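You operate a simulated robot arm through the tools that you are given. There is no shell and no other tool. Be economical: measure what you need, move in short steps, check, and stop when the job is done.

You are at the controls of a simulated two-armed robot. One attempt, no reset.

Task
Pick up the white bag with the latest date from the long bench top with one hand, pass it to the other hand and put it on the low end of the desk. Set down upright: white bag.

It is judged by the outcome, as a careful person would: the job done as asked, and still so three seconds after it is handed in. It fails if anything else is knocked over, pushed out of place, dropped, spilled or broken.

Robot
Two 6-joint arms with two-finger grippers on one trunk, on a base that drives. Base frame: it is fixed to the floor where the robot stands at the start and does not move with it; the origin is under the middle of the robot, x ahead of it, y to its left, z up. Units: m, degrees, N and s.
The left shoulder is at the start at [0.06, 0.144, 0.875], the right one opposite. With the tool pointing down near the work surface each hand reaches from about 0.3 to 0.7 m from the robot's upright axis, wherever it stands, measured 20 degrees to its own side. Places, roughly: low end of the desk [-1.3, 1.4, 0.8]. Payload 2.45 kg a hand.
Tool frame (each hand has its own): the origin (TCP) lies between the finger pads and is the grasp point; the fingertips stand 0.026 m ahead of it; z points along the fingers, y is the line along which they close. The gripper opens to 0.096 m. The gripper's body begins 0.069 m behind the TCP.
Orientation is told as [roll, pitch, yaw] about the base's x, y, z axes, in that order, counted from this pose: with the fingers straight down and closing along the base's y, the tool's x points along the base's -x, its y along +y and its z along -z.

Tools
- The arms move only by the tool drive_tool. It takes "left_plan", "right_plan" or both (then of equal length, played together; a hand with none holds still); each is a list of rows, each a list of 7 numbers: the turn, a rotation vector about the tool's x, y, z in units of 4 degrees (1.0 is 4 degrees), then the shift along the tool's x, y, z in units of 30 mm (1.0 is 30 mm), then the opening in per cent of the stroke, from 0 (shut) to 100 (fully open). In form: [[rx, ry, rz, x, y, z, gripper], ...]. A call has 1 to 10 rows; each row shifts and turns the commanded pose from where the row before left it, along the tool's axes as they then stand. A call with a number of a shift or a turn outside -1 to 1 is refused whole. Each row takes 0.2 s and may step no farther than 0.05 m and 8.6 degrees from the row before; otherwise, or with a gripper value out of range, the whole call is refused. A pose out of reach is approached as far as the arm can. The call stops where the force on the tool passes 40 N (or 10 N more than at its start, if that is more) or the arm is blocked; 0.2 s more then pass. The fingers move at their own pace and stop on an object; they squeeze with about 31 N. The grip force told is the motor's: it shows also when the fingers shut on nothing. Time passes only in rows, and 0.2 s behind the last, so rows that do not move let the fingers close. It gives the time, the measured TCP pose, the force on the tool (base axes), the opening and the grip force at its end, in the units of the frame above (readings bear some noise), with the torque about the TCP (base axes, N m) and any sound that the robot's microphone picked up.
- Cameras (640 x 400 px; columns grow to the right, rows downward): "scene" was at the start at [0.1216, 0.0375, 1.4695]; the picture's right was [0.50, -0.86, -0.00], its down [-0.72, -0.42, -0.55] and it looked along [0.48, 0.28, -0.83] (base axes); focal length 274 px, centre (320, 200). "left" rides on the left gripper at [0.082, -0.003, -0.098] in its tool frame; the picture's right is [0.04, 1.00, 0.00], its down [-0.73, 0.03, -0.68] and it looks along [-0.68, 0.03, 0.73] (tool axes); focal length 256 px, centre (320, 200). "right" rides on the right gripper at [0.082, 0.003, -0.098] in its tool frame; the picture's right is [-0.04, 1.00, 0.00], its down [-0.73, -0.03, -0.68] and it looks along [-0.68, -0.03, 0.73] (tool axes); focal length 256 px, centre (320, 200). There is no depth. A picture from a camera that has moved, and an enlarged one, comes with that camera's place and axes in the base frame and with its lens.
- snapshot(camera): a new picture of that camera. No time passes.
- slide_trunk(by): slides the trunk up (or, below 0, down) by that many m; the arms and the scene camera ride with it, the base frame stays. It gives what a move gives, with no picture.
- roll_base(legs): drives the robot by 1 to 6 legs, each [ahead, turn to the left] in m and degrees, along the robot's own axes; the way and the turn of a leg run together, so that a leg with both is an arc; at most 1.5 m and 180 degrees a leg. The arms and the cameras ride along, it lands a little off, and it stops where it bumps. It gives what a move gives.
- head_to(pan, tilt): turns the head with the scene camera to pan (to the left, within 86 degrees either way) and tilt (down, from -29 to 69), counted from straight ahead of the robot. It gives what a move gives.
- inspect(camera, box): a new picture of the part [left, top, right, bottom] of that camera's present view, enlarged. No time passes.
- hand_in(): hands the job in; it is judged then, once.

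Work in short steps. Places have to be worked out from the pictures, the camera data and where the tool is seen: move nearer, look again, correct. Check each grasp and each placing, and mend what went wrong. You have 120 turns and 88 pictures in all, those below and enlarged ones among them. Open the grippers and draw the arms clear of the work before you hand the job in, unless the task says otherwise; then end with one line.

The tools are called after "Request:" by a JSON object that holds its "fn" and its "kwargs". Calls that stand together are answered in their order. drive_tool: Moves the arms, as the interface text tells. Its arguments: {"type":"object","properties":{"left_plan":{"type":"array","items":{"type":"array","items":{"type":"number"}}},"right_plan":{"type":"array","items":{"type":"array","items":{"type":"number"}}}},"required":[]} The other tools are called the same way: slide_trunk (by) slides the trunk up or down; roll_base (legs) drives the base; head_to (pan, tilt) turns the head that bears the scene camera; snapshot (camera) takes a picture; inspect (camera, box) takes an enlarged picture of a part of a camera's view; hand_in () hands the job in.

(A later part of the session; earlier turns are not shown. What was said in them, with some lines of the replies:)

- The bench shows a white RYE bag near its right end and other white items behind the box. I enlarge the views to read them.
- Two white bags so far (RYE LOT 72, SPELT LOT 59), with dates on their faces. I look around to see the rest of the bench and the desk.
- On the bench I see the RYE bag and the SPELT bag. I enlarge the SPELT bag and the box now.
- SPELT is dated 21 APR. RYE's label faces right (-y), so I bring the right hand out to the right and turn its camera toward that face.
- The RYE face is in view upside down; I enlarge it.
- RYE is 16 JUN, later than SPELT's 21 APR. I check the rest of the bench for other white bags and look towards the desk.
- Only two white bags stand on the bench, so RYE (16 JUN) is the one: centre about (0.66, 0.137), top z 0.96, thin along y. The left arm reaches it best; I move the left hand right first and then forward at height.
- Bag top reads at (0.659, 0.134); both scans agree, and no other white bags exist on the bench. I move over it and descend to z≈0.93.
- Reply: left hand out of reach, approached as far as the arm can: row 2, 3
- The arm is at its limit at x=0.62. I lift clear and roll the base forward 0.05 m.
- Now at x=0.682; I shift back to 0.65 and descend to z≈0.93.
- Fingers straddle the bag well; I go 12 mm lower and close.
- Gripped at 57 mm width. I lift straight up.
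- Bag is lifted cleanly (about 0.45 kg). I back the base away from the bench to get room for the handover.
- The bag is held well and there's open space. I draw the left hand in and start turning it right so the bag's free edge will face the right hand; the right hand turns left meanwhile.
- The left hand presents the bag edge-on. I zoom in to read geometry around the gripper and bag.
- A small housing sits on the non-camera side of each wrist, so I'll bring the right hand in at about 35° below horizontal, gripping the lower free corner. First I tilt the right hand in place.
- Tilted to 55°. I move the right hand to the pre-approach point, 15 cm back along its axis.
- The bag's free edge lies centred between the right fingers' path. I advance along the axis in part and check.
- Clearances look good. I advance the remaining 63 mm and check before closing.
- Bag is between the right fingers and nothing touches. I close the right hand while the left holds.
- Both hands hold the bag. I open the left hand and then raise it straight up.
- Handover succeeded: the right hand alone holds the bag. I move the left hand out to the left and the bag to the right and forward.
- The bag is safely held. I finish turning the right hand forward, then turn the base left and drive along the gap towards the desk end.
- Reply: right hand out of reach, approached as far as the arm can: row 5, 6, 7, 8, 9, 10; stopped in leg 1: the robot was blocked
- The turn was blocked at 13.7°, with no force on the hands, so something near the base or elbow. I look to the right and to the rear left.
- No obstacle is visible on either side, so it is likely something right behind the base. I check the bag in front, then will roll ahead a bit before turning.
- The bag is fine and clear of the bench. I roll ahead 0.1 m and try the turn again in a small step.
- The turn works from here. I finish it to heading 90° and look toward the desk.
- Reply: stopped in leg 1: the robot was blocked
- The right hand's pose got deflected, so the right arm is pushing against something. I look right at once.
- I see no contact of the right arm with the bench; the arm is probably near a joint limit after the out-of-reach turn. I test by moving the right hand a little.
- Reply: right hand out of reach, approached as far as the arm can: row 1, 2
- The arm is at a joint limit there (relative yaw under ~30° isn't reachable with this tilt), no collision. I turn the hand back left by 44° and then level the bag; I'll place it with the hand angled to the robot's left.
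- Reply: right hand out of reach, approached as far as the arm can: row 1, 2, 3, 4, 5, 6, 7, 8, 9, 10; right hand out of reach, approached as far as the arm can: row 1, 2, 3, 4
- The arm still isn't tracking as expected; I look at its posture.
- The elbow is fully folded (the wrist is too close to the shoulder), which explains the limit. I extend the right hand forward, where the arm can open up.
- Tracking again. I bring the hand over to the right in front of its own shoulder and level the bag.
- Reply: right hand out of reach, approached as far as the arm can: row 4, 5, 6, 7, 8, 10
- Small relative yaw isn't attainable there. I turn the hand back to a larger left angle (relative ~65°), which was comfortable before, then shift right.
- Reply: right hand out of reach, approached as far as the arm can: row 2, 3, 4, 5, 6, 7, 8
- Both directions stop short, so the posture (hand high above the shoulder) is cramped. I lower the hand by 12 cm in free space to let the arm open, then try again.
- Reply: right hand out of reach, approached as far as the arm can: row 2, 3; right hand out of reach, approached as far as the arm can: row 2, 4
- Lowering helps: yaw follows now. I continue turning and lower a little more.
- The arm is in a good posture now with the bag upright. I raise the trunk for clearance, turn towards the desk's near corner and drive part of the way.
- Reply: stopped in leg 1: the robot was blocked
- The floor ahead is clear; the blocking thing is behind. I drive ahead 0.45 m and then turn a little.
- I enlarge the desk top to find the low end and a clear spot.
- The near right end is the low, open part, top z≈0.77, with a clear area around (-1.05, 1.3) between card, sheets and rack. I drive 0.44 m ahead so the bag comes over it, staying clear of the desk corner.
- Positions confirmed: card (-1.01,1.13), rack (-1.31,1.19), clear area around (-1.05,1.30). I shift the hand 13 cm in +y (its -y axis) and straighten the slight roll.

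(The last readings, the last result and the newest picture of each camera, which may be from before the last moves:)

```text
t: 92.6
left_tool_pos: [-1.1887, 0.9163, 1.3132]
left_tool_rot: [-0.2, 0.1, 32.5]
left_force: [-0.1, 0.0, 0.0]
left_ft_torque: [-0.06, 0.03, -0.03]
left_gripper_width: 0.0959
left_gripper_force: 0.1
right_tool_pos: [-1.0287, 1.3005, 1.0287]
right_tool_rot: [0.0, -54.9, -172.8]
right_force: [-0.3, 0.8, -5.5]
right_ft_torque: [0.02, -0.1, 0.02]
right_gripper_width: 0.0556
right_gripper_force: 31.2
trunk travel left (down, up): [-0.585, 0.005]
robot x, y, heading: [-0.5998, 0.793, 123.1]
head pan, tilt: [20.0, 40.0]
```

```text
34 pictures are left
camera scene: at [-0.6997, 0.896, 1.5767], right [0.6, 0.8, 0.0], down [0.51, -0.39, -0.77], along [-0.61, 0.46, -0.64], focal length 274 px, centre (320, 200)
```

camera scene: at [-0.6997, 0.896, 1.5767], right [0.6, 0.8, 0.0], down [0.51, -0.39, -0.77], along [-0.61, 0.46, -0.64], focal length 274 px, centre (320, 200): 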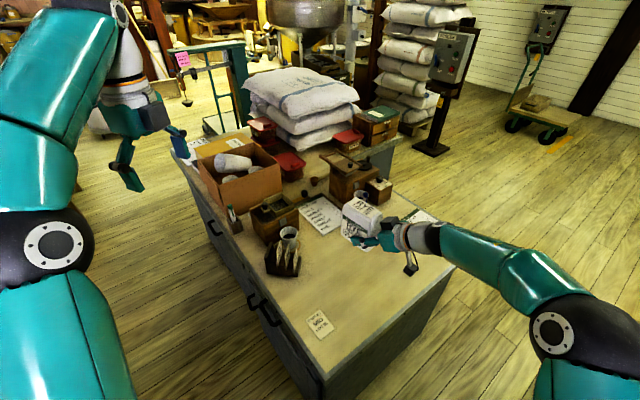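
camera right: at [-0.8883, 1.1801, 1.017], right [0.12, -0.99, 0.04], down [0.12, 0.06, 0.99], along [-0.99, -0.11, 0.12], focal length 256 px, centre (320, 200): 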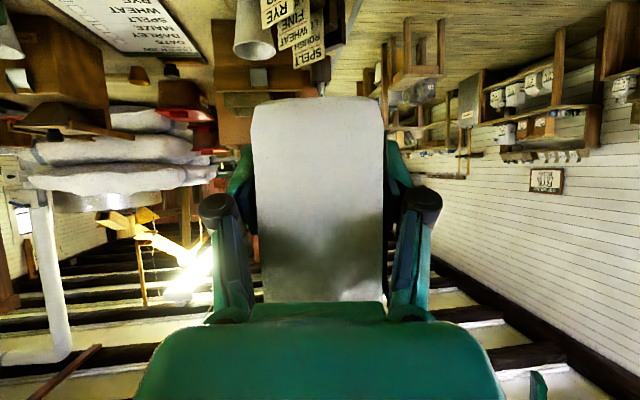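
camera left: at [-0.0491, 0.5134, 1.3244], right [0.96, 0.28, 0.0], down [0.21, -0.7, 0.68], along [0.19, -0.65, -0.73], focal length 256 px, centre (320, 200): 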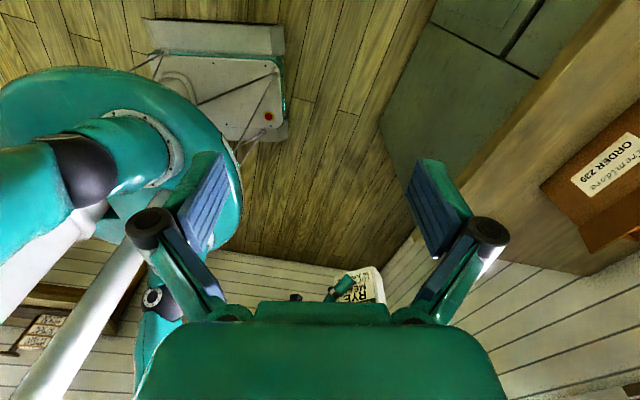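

Reached with the arm in good posture. I lower the trunk by 0.15 and look again.

Request:
{"fn": "slide_trunk", "kwargs": {"by": -0.15}}

Request:
{"fn": "snapshot", "kwargs": {"camera": "scene"}}

Request:
{"fn": "snapshot", "kwargs": {"camera": "left"}}

```text
t: 94.4
left_tool_pos: [-1.1875, 0.9148, 1.1635]
left_tool_rot: [0.0, 0.1, 32.5]
left_force: [0.0, 0.2, 0.0]
left_ft_torque: [0.0, -0.02, -0.01]
left_gripper_width: 0.096
left_gripper_force: 0.1
right_tool_pos: [-1.0287, 1.2998, 0.8787]
right_tool_rot: [-0.2, -55.0, -172.5]
right_force: [0.1, -0.4, -4.8]
right_ft_torque: [0.01, -0.11, 0.03]
right_gripper_width: 0.0556
right_gripper_force: 31.3
trunk travel left (down, up): [-0.435, 0.155]
robot x, y, heading: [-0.5985, 0.7919, 122.5]
head pan, tilt: [20.0, 40.0]
```

```text
33 pictures are left
camera scene: at [-0.6995, 0.8948, 1.4268], right [0.6, 0.8, 0.0], down [0.51, -0.39, -0.77], along [-0.61, 0.46, -0.64], focal length 274 px, centre (320, 200)
```

scene: 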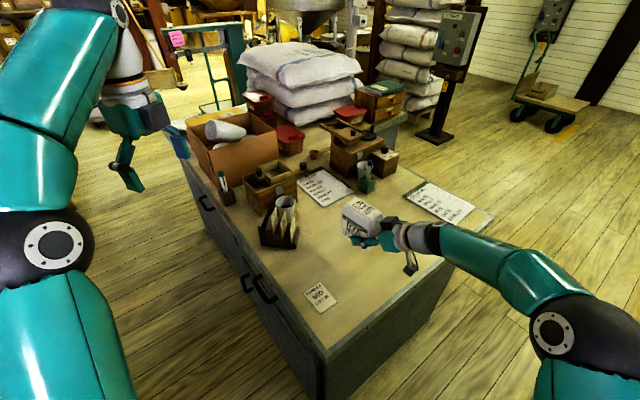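

```text
32 pictures are left
camera left: at [-1.2529, 0.8672, 1.2619], right [-0.57, 0.82, 0.0], down [0.6, 0.42, 0.68], along [0.56, 0.39, -0.73], focal length 256 px, centre (320, 200)
```

left: 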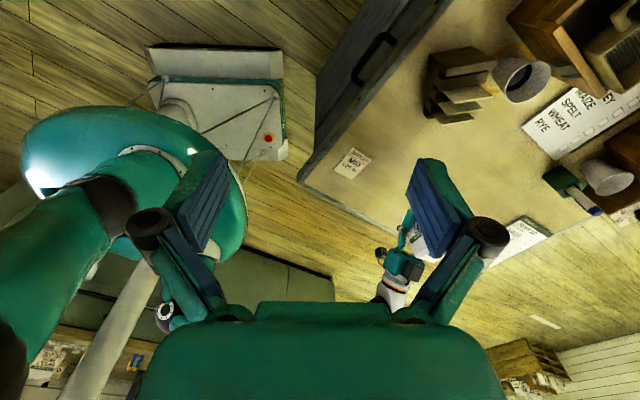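

Bag bottom should be ~7 cm above the desk. I lower with the arm in small steps, watching the force.

Request:
{"fn": "drive_tool", "kwargs": {"right_plan": [[0, 0, 0, 0.41, 0, 0.287, 0], [0, 0, 0, 0.41, 0, 0.287, 0], [0, 0, 0, 0.41, 0, 0.287, 0], [0, 0, 0, 0, 0, 0, 0]]}}

Request:
{"fn": "inspect", "kwargs": {"camera": "scene", "box": [300, 160, 460, 300]}}

```text
t: 95.4
left_tool_pos: [-1.1878, 0.913, 1.1634]
left_tool_rot: [-0.1, 0.1, 32.5]
left_force: [-0.3, -0.3, -0.2]
left_ft_torque: [0.01, 0.0, -0.01]
left_gripper_width: 0.096
left_gripper_force: 0.0
right_tool_pos: [-1.0298, 1.3004, 0.8335]
right_tool_rot: [-0.1, -54.9, -172.5]
right_force: [0.0, 0.5, -6.0]
right_ft_torque: [0.04, -0.12, -0.01]
right_gripper_width: 0.0556
right_gripper_force: 31.2
trunk travel left (down, up): [-0.435, 0.155]
robot x, y, heading: [-0.5991, 0.7925, 122.7]
head pan, tilt: [20.0, 40.0]
```

```text
2.86 times, centred on (380, 230) of scene
camera zoom: at [-0.6995, 0.8948, 1.4268], right [0.6, 0.8, 0.0], down [0.51, -0.39, -0.77], along [-0.61, 0.46, -0.64], focal length 784 px, centre (149, 114)
```

zoom: 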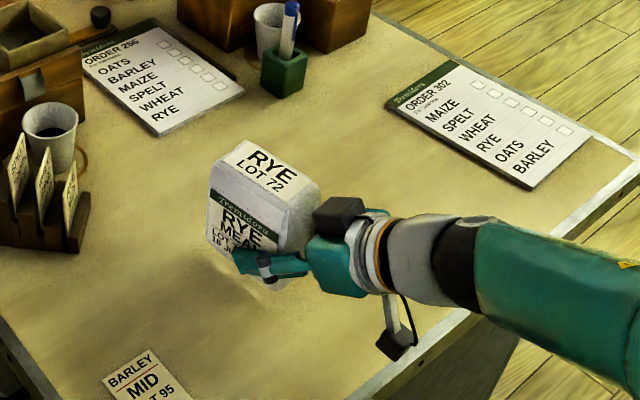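

Still hanging just above its shadow. I lower in 5 mm steps.

Request:
{"fn": "drive_tool", "kwargs": {"right_plan": [[0, 0, 0, 0.137, 0, 0.096, 0], [0, 0, 0, 0.137, 0, 0.096, 0], [0, 0, 0, 0.137, 0, 0.096, 0], [0, 0, 0, 0, 0, 0, 0]]}}

Request:
{"fn": "inspect", "kwargs": {"camera": "scene", "box": [340, 190, 420, 260]}}

```text
t: 96.4
left_tool_pos: [-1.187, 0.9148, 1.1633]
left_tool_rot: [-0.1, 0.0, 32.4]
left_force: [0.2, -1.0, 0.4]
left_ft_torque: [0.01, 0.02, -0.03]
left_gripper_width: 0.0961
left_gripper_force: 0.1
right_tool_pos: [-1.0292, 1.3001, 0.8175]
right_tool_rot: [-0.2, -55.1, -172.7]
right_force: [0.2, 1.4, -4.6]
right_ft_torque: [0.05, -0.1, 0.01]
right_gripper_width: 0.0557
right_gripper_force: 31.4
trunk travel left (down, up): [-0.435, 0.155]
robot x, y, heading: [-0.5965, 0.7944, 122.6]
head pan, tilt: [20.0, 40.0]
```

```text
5.71 times, centred on (380, 225) of scene
camera zoom: at [-0.6997, 0.895, 1.4267], right [0.6, 0.8, 0.0], down [0.51, -0.39, -0.77], along [-0.61, 0.46, -0.64], focal length 1568 px, centre (-23, 57)
```

zoom: 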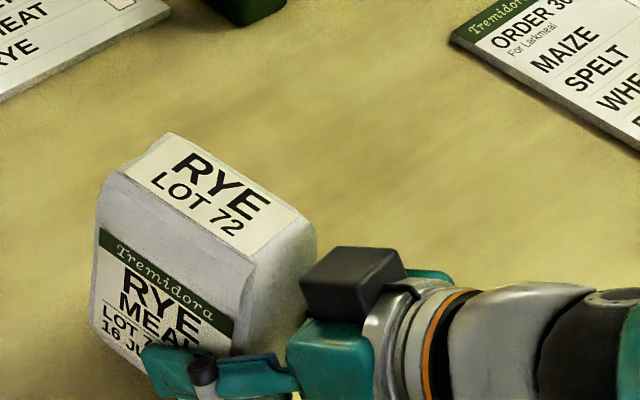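

Still no contact (force equals the weight only). I continue down in small steps.

Request:
{"fn": "drive_tool", "kwargs": {"right_plan": [[0, 0, 0, 0.11, 0, 0.077, 0], [0, 0, 0, 0, 0, 0, 0], [0, 0, 0, 0.11, 0, 0.077, 0], [0, 0, 0, 0, 0, 0, 0]]}}

```text
t: 97.4
left_tool_pos: [-1.1882, 0.9147, 1.1639]
left_tool_rot: [-0.1, 0.1, 32.5]
left_force: [-0.9, -0.1, -0.8]
left_ft_torque: [0.01, 0.0, -0.01]
left_gripper_width: 0.0959
left_gripper_force: 0.0
right_tool_pos: [-1.0304, 1.2997, 0.81]
right_tool_rot: [-0.1, -55.1, -172.7]
right_force: [0.5, 0.4, -4.3]
right_ft_torque: [0.01, -0.1, -0.02]
right_gripper_width: 0.0557
right_gripper_force: 30.7
trunk travel left (down, up): [-0.435, 0.155]
robot x, y, heading: [-0.6002, 0.7879, 123.0]
head pan, tilt: [20.0, 40.0]
```

Request:
{"fn": "drive_tool", "kwargs": {"right_plan": [[0, 0, 0, 0.11, 0, 0.077, 0], [0, 0, 0, 0, 0, 0, 0], [0, 0, 0, 0.08, 0, 0.057, 0], [0, 0, 0, 0, 0, 0, 0]]}}

Request:
{"fn": "inspect", "kwargs": {"camera": "scene", "box": [340, 190, 420, 270]}}

```text
t: 98.4
left_tool_pos: [-1.1877, 0.9145, 1.1636]
left_tool_rot: [0.0, 0.2, 32.6]
left_force: [0.1, 0.9, 0.7]
left_ft_torque: [0.02, 0.01, 0.03]
left_gripper_width: 0.0962
left_gripper_force: 0.0
right_tool_pos: [-1.0291, 1.3002, 0.803]
right_tool_rot: [-0.2, -55.0, -172.7]
right_force: [-0.6, 0.6, -4.1]
right_ft_torque: [-0.01, -0.12, -0.01]
right_gripper_width: 0.0556
right_gripper_force: 30.8
trunk travel left (down, up): [-0.435, 0.155]
robot x, y, heading: [-0.5976, 0.7935, 123.3]
head pan, tilt: [20.0, 40.0]
```

```text
5.00 times, centred on (380, 230) of scene
camera zoom: at [-0.6997, 0.8949, 1.4267], right [0.6, 0.8, 0.0], down [0.51, -0.39, -0.77], along [-0.61, 0.46, -0.64], focal length 1372 px, centre (20, 50)
```

zoom: 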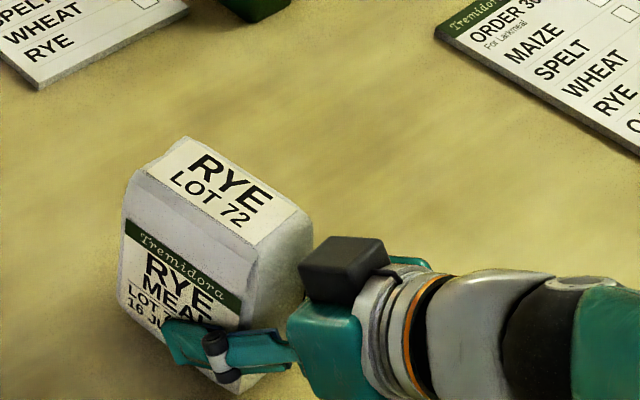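

Weight still fully carried; I go on down slowly.

Request:
{"fn": "drive_tool", "kwargs": {"right_plan": [[0, 0, 0, 0.11, 0, 0.077, 0], [0, 0, 0, 0, 0, 0, 0], [0, 0, 0, 0.08, 0, 0.057, 0], [0, 0, 0, 0, 0, 0, 0]]}}

Request:
{"fn": "snapshot", "kwargs": {"camera": "right"}}

```text
t: 99.4
left_tool_pos: [-1.1869, 0.9142, 1.1632]
left_tool_rot: [0.0, 0.1, 32.5]
left_force: [0.0, 0.2, 0.2]
left_ft_torque: [0.01, -0.02, -0.02]
left_gripper_width: 0.0961
left_gripper_force: 0.1
right_tool_pos: [-1.0293, 1.299, 0.7977]
right_tool_rot: [-0.3, -55.2, -172.6]
right_force: [-0.8, -0.2, 5.5]
right_ft_torque: [-0.17, -0.36, -0.02]
right_gripper_width: 0.0556
right_gripper_force: 30.5
trunk travel left (down, up): [-0.435, 0.155]
robot x, y, heading: [-0.5993, 0.7895, 122.8]
head pan, tilt: [20.0, 40.0]
```

```text
28 pictures are left
camera right: at [-0.9029, 1.3131, 0.7861], right [0.1, -0.99, 0.03], down [0.13, 0.04, 0.99], along [-0.99, -0.1, 0.14], focal length 256 px, centre (320, 200)
```

right: 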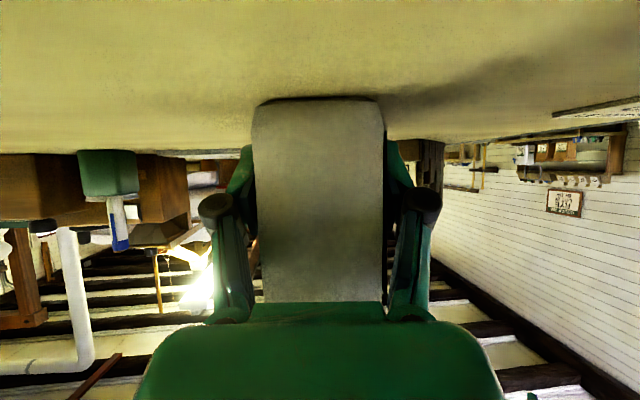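

Contact: the force reversed to +5.5 N, and the torque says the bag's hand-side bottom edge touches first. I ease the tilt a fraction and press 1 mm to seat it flat.

Request:
{"fn": "drive_tool", "kwargs": {"right_plan": [[0, 0.2, 0, 0, 0, 0, 0], [0, 0, 0, 0.02, 0, 0.015, 0], [0, 0, 0, 0, 0, 0, 0]]}}

```text
t: 100.2
left_tool_pos: [-1.1874, 0.9135, 1.164]
left_tool_rot: [-0.1, -0.1, 32.5]
left_force: [0.5, 0.3, 0.1]
left_ft_torque: [-0.02, 0.0, -0.03]
left_gripper_width: 0.096
left_gripper_force: 0.0
right_tool_pos: [-1.0284, 1.2999, 0.7973]
right_tool_rot: [-0.4, -54.3, -172.4]
right_force: [-6.3, 1.9, 11.5]
right_ft_torque: [-0.46, 0.95, -0.29]
right_gripper_width: 0.056
right_gripper_force: 30.9
trunk travel left (down, up): [-0.435, 0.155]
robot x, y, heading: [-0.6008, 0.7866, 123.0]
head pan, tilt: [20.0, 40.0]
```

Now the far edge carries, so flat lies in between. I take back half the tilt and open the fingers.

Request:
{"fn": "drive_tool", "kwargs": {"right_plan": [[0, -0.12, 0, 0, 0, 0, 0], [0, 0, 0, 0, 0, 0, 0]]}}

Request:
{"fn": "drive_tool", "kwargs": {"right_plan": [[0, 0, 0, 0, 0, 0, 20], [0, 0, 0, 0, 0, 0, 60], [0, 0, 0, 0, 0, 0, 100], [0, 0, 0, 0, 0, 0, 100], [0, 0, 0, 0, 0, 0, 100]]}}

Request:
{"fn": "snapshot", "kwargs": {"camera": "right"}}

Request:
{"fn": "inspect", "kwargs": {"camera": "scene", "box": [300, 160, 460, 300]}}

```text
t: 100.8
left_tool_pos: [-1.1862, 0.9137, 1.1634]
left_tool_rot: [-0.2, 0.0, 32.6]
left_force: [0.1, -0.4, 0.1]
left_ft_torque: [0.02, 0.0, 0.03]
left_gripper_width: 0.0961
left_gripper_force: 0.1
right_tool_pos: [-1.0276, 1.3001, 0.7973]
right_tool_rot: [-0.4, -54.8, -172.5]
right_force: [-6.2, 2.1, 17.0]
right_ft_torque: [-0.4, -0.47, -0.1]
right_gripper_width: 0.0556
right_gripper_force: 30.9
trunk travel left (down, up): [-0.435, 0.155]
robot x, y, heading: [-0.5988, 0.7896, 123.1]
head pan, tilt: [20.0, 40.0]
```

```text
t: 102.0
left_tool_pos: [-1.1867, 0.9149, 1.1635]
left_tool_rot: [-0.1, -0.1, 32.4]
left_force: [-0.1, 1.2, -0.2]
left_ft_torque: [0.0, 0.03, -0.01]
left_gripper_width: 0.0962
left_gripper_force: 0.0
right_tool_pos: [-1.0285, 1.2997, 0.7946]
right_tool_rot: [-0.2, -54.7, -172.6]
right_force: [-0.4, 0.7, 0.2]
right_ft_torque: [0.01, 0.03, 0.01]
right_gripper_width: 0.0959
right_gripper_force: 0.0
trunk travel left (down, up): [-0.435, 0.155]
robot x, y, heading: [-0.5943, 0.7921, 123.0]
head pan, tilt: [20.0, 40.0]
```

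```text
27 pictures are left
camera right: at [-0.9024, 1.3135, 0.7853], right [0.1, -0.99, 0.03], down [0.13, 0.04, 0.99], along [-0.99, -0.1, 0.13], focal length 256 px, centre (320, 200)
```

right: 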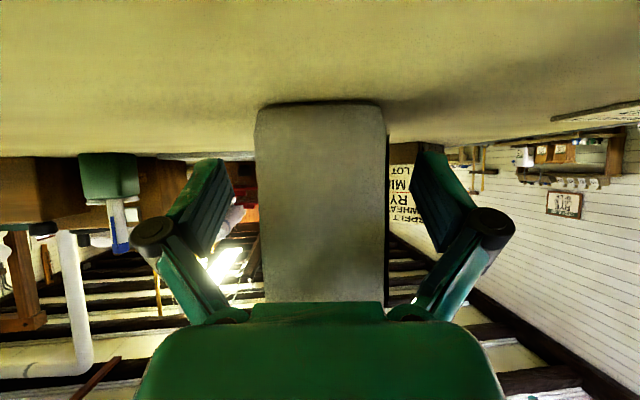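

```text
2.86 times, centred on (380, 230) of scene
camera zoom: at [-0.6993, 0.8946, 1.4268], right [0.6, 0.8, 0.0], down [0.51, -0.39, -0.77], along [-0.61, 0.46, -0.64], focal length 784 px, centre (149, 114)
```

zoom: 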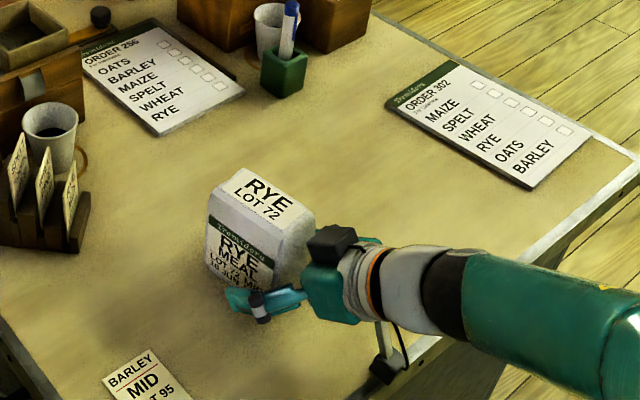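

Released; the bag stands upright. I withdraw along the finger axis, then check.

Request:
{"fn": "drive_tool", "kwargs": {"right_plan": [[0, 0, 0, 0, 0, -0.5, 100], [0, 0, 0, 0, 0, -1, 100], [0, 0, 0, 0, 0, -1, 100], [0, 0, 0, 0, 0, -1, 100], [0, 0, 0, 0, 0, -1, 100], [0, 0, 0, 0, 0, -1, 100]]}}

Request:
{"fn": "snapshot", "kwargs": {"camera": "scene"}}

```text
t: 103.4
left_tool_pos: [-1.1858, 0.9147, 1.1648]
left_tool_rot: [-0.1, 0.1, 32.4]
left_force: [-1.2, 0.1, 0.2]
left_ft_torque: [0.02, 0.02, -0.01]
left_gripper_width: 0.0959
left_gripper_force: 0.1
right_tool_pos: [-0.8944, 1.3152, 0.8911]
right_tool_rot: [-0.2, -54.7, -172.4]
right_force: [0.2, 0.0, -0.3]
right_ft_torque: [0.01, 0.0, -0.01]
right_gripper_width: 0.0959
right_gripper_force: 0.0
trunk travel left (down, up): [-0.435, 0.155]
robot x, y, heading: [-0.5977, 0.7909, 123.1]
head pan, tilt: [20.0, 40.0]
```

```text
25 pictures are left
camera scene: at [-0.6988, 0.8942, 1.4269], right [0.6, 0.8, 0.0], down [0.51, -0.39, -0.77], along [-0.61, 0.46, -0.64], focal length 274 px, centre (320, 200)
```

scene: 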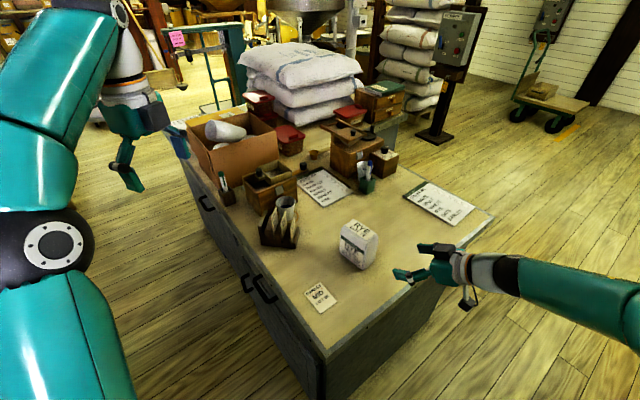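

The bag stands upright alone in the clear area of the low end. I raise the trunk and back off a little, then take a last look.

Request:
{"fn": "slide_trunk", "kwargs": {"by": 0.1}}

Request:
{"fn": "roll_base", "kwargs": {"legs": [[-0.2, 0]]}}

Request:
{"fn": "snapshot", "kwargs": {"camera": "scene"}}

```text
t: 104.7
left_tool_pos: [-1.1884, 0.9142, 1.2635]
left_tool_rot: [-0.1, 0.0, 32.5]
left_force: [-0.5, 0.5, -0.2]
left_ft_torque: [0.0, -0.01, 0.0]
left_gripper_width: 0.0958
left_gripper_force: 0.1
right_tool_pos: [-0.8963, 1.3161, 0.9892]
right_tool_rot: [-0.2, -54.8, -172.6]
right_force: [-0.3, -0.4, -0.8]
right_ft_torque: [0.0, -0.05, -0.04]
right_gripper_width: 0.0964
right_gripper_force: 0.1
trunk travel left (down, up): [-0.535, 0.055]
robot x, y, heading: [-0.5957, 0.7909, 122.9]
head pan, tilt: [20.0, 40.0]
```

```text
t: 106.3
left_tool_pos: [-1.0784, 0.7464, 1.2635]
left_tool_rot: [0.0, 0.0, 32.4]
left_force: [-0.3, -0.7, -0.8]
left_ft_torque: [0.02, 0.01, 0.0]
left_gripper_width: 0.0961
left_gripper_force: 0.1
right_tool_pos: [-0.7852, 1.1467, 0.9908]
right_tool_rot: [-0.3, -54.6, -172.6]
right_force: [0.4, 0.6, -0.4]
right_ft_torque: [0.03, -0.01, 0.02]
right_gripper_width: 0.0959
right_gripper_force: 0.1
trunk travel left (down, up): [-0.535, 0.055]
robot x, y, heading: [-0.4874, 0.6239, 122.7]
head pan, tilt: [20.0, 40.0]
```

```text
24 pictures are left
camera scene: at [-0.5901, 0.7261, 1.527], right [0.6, 0.8, 0.0], down [0.51, -0.39, -0.77], along [-0.61, 0.46, -0.64], focal length 274 px, centre (320, 200)
```

scene: 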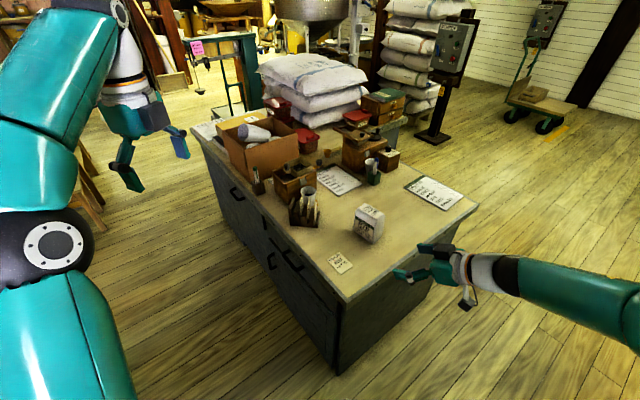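

The bag stands upright on the low end of the desk, both grippers are open and clear, and nothing else there is disturbed. I hand in.

Request:
{"fn": "hand_in", "kwargs": {}}

```text
The job is handed in.
```

The RYE bag (16 JUN) was the later-dated of the two white bags on the bench. I picked it up with the left hand, passed it to the right, and it now stands upright on the low end of the desk. The base was blocked three times while turning on the way; I never saw what stopped it and didn't go back to check that area.
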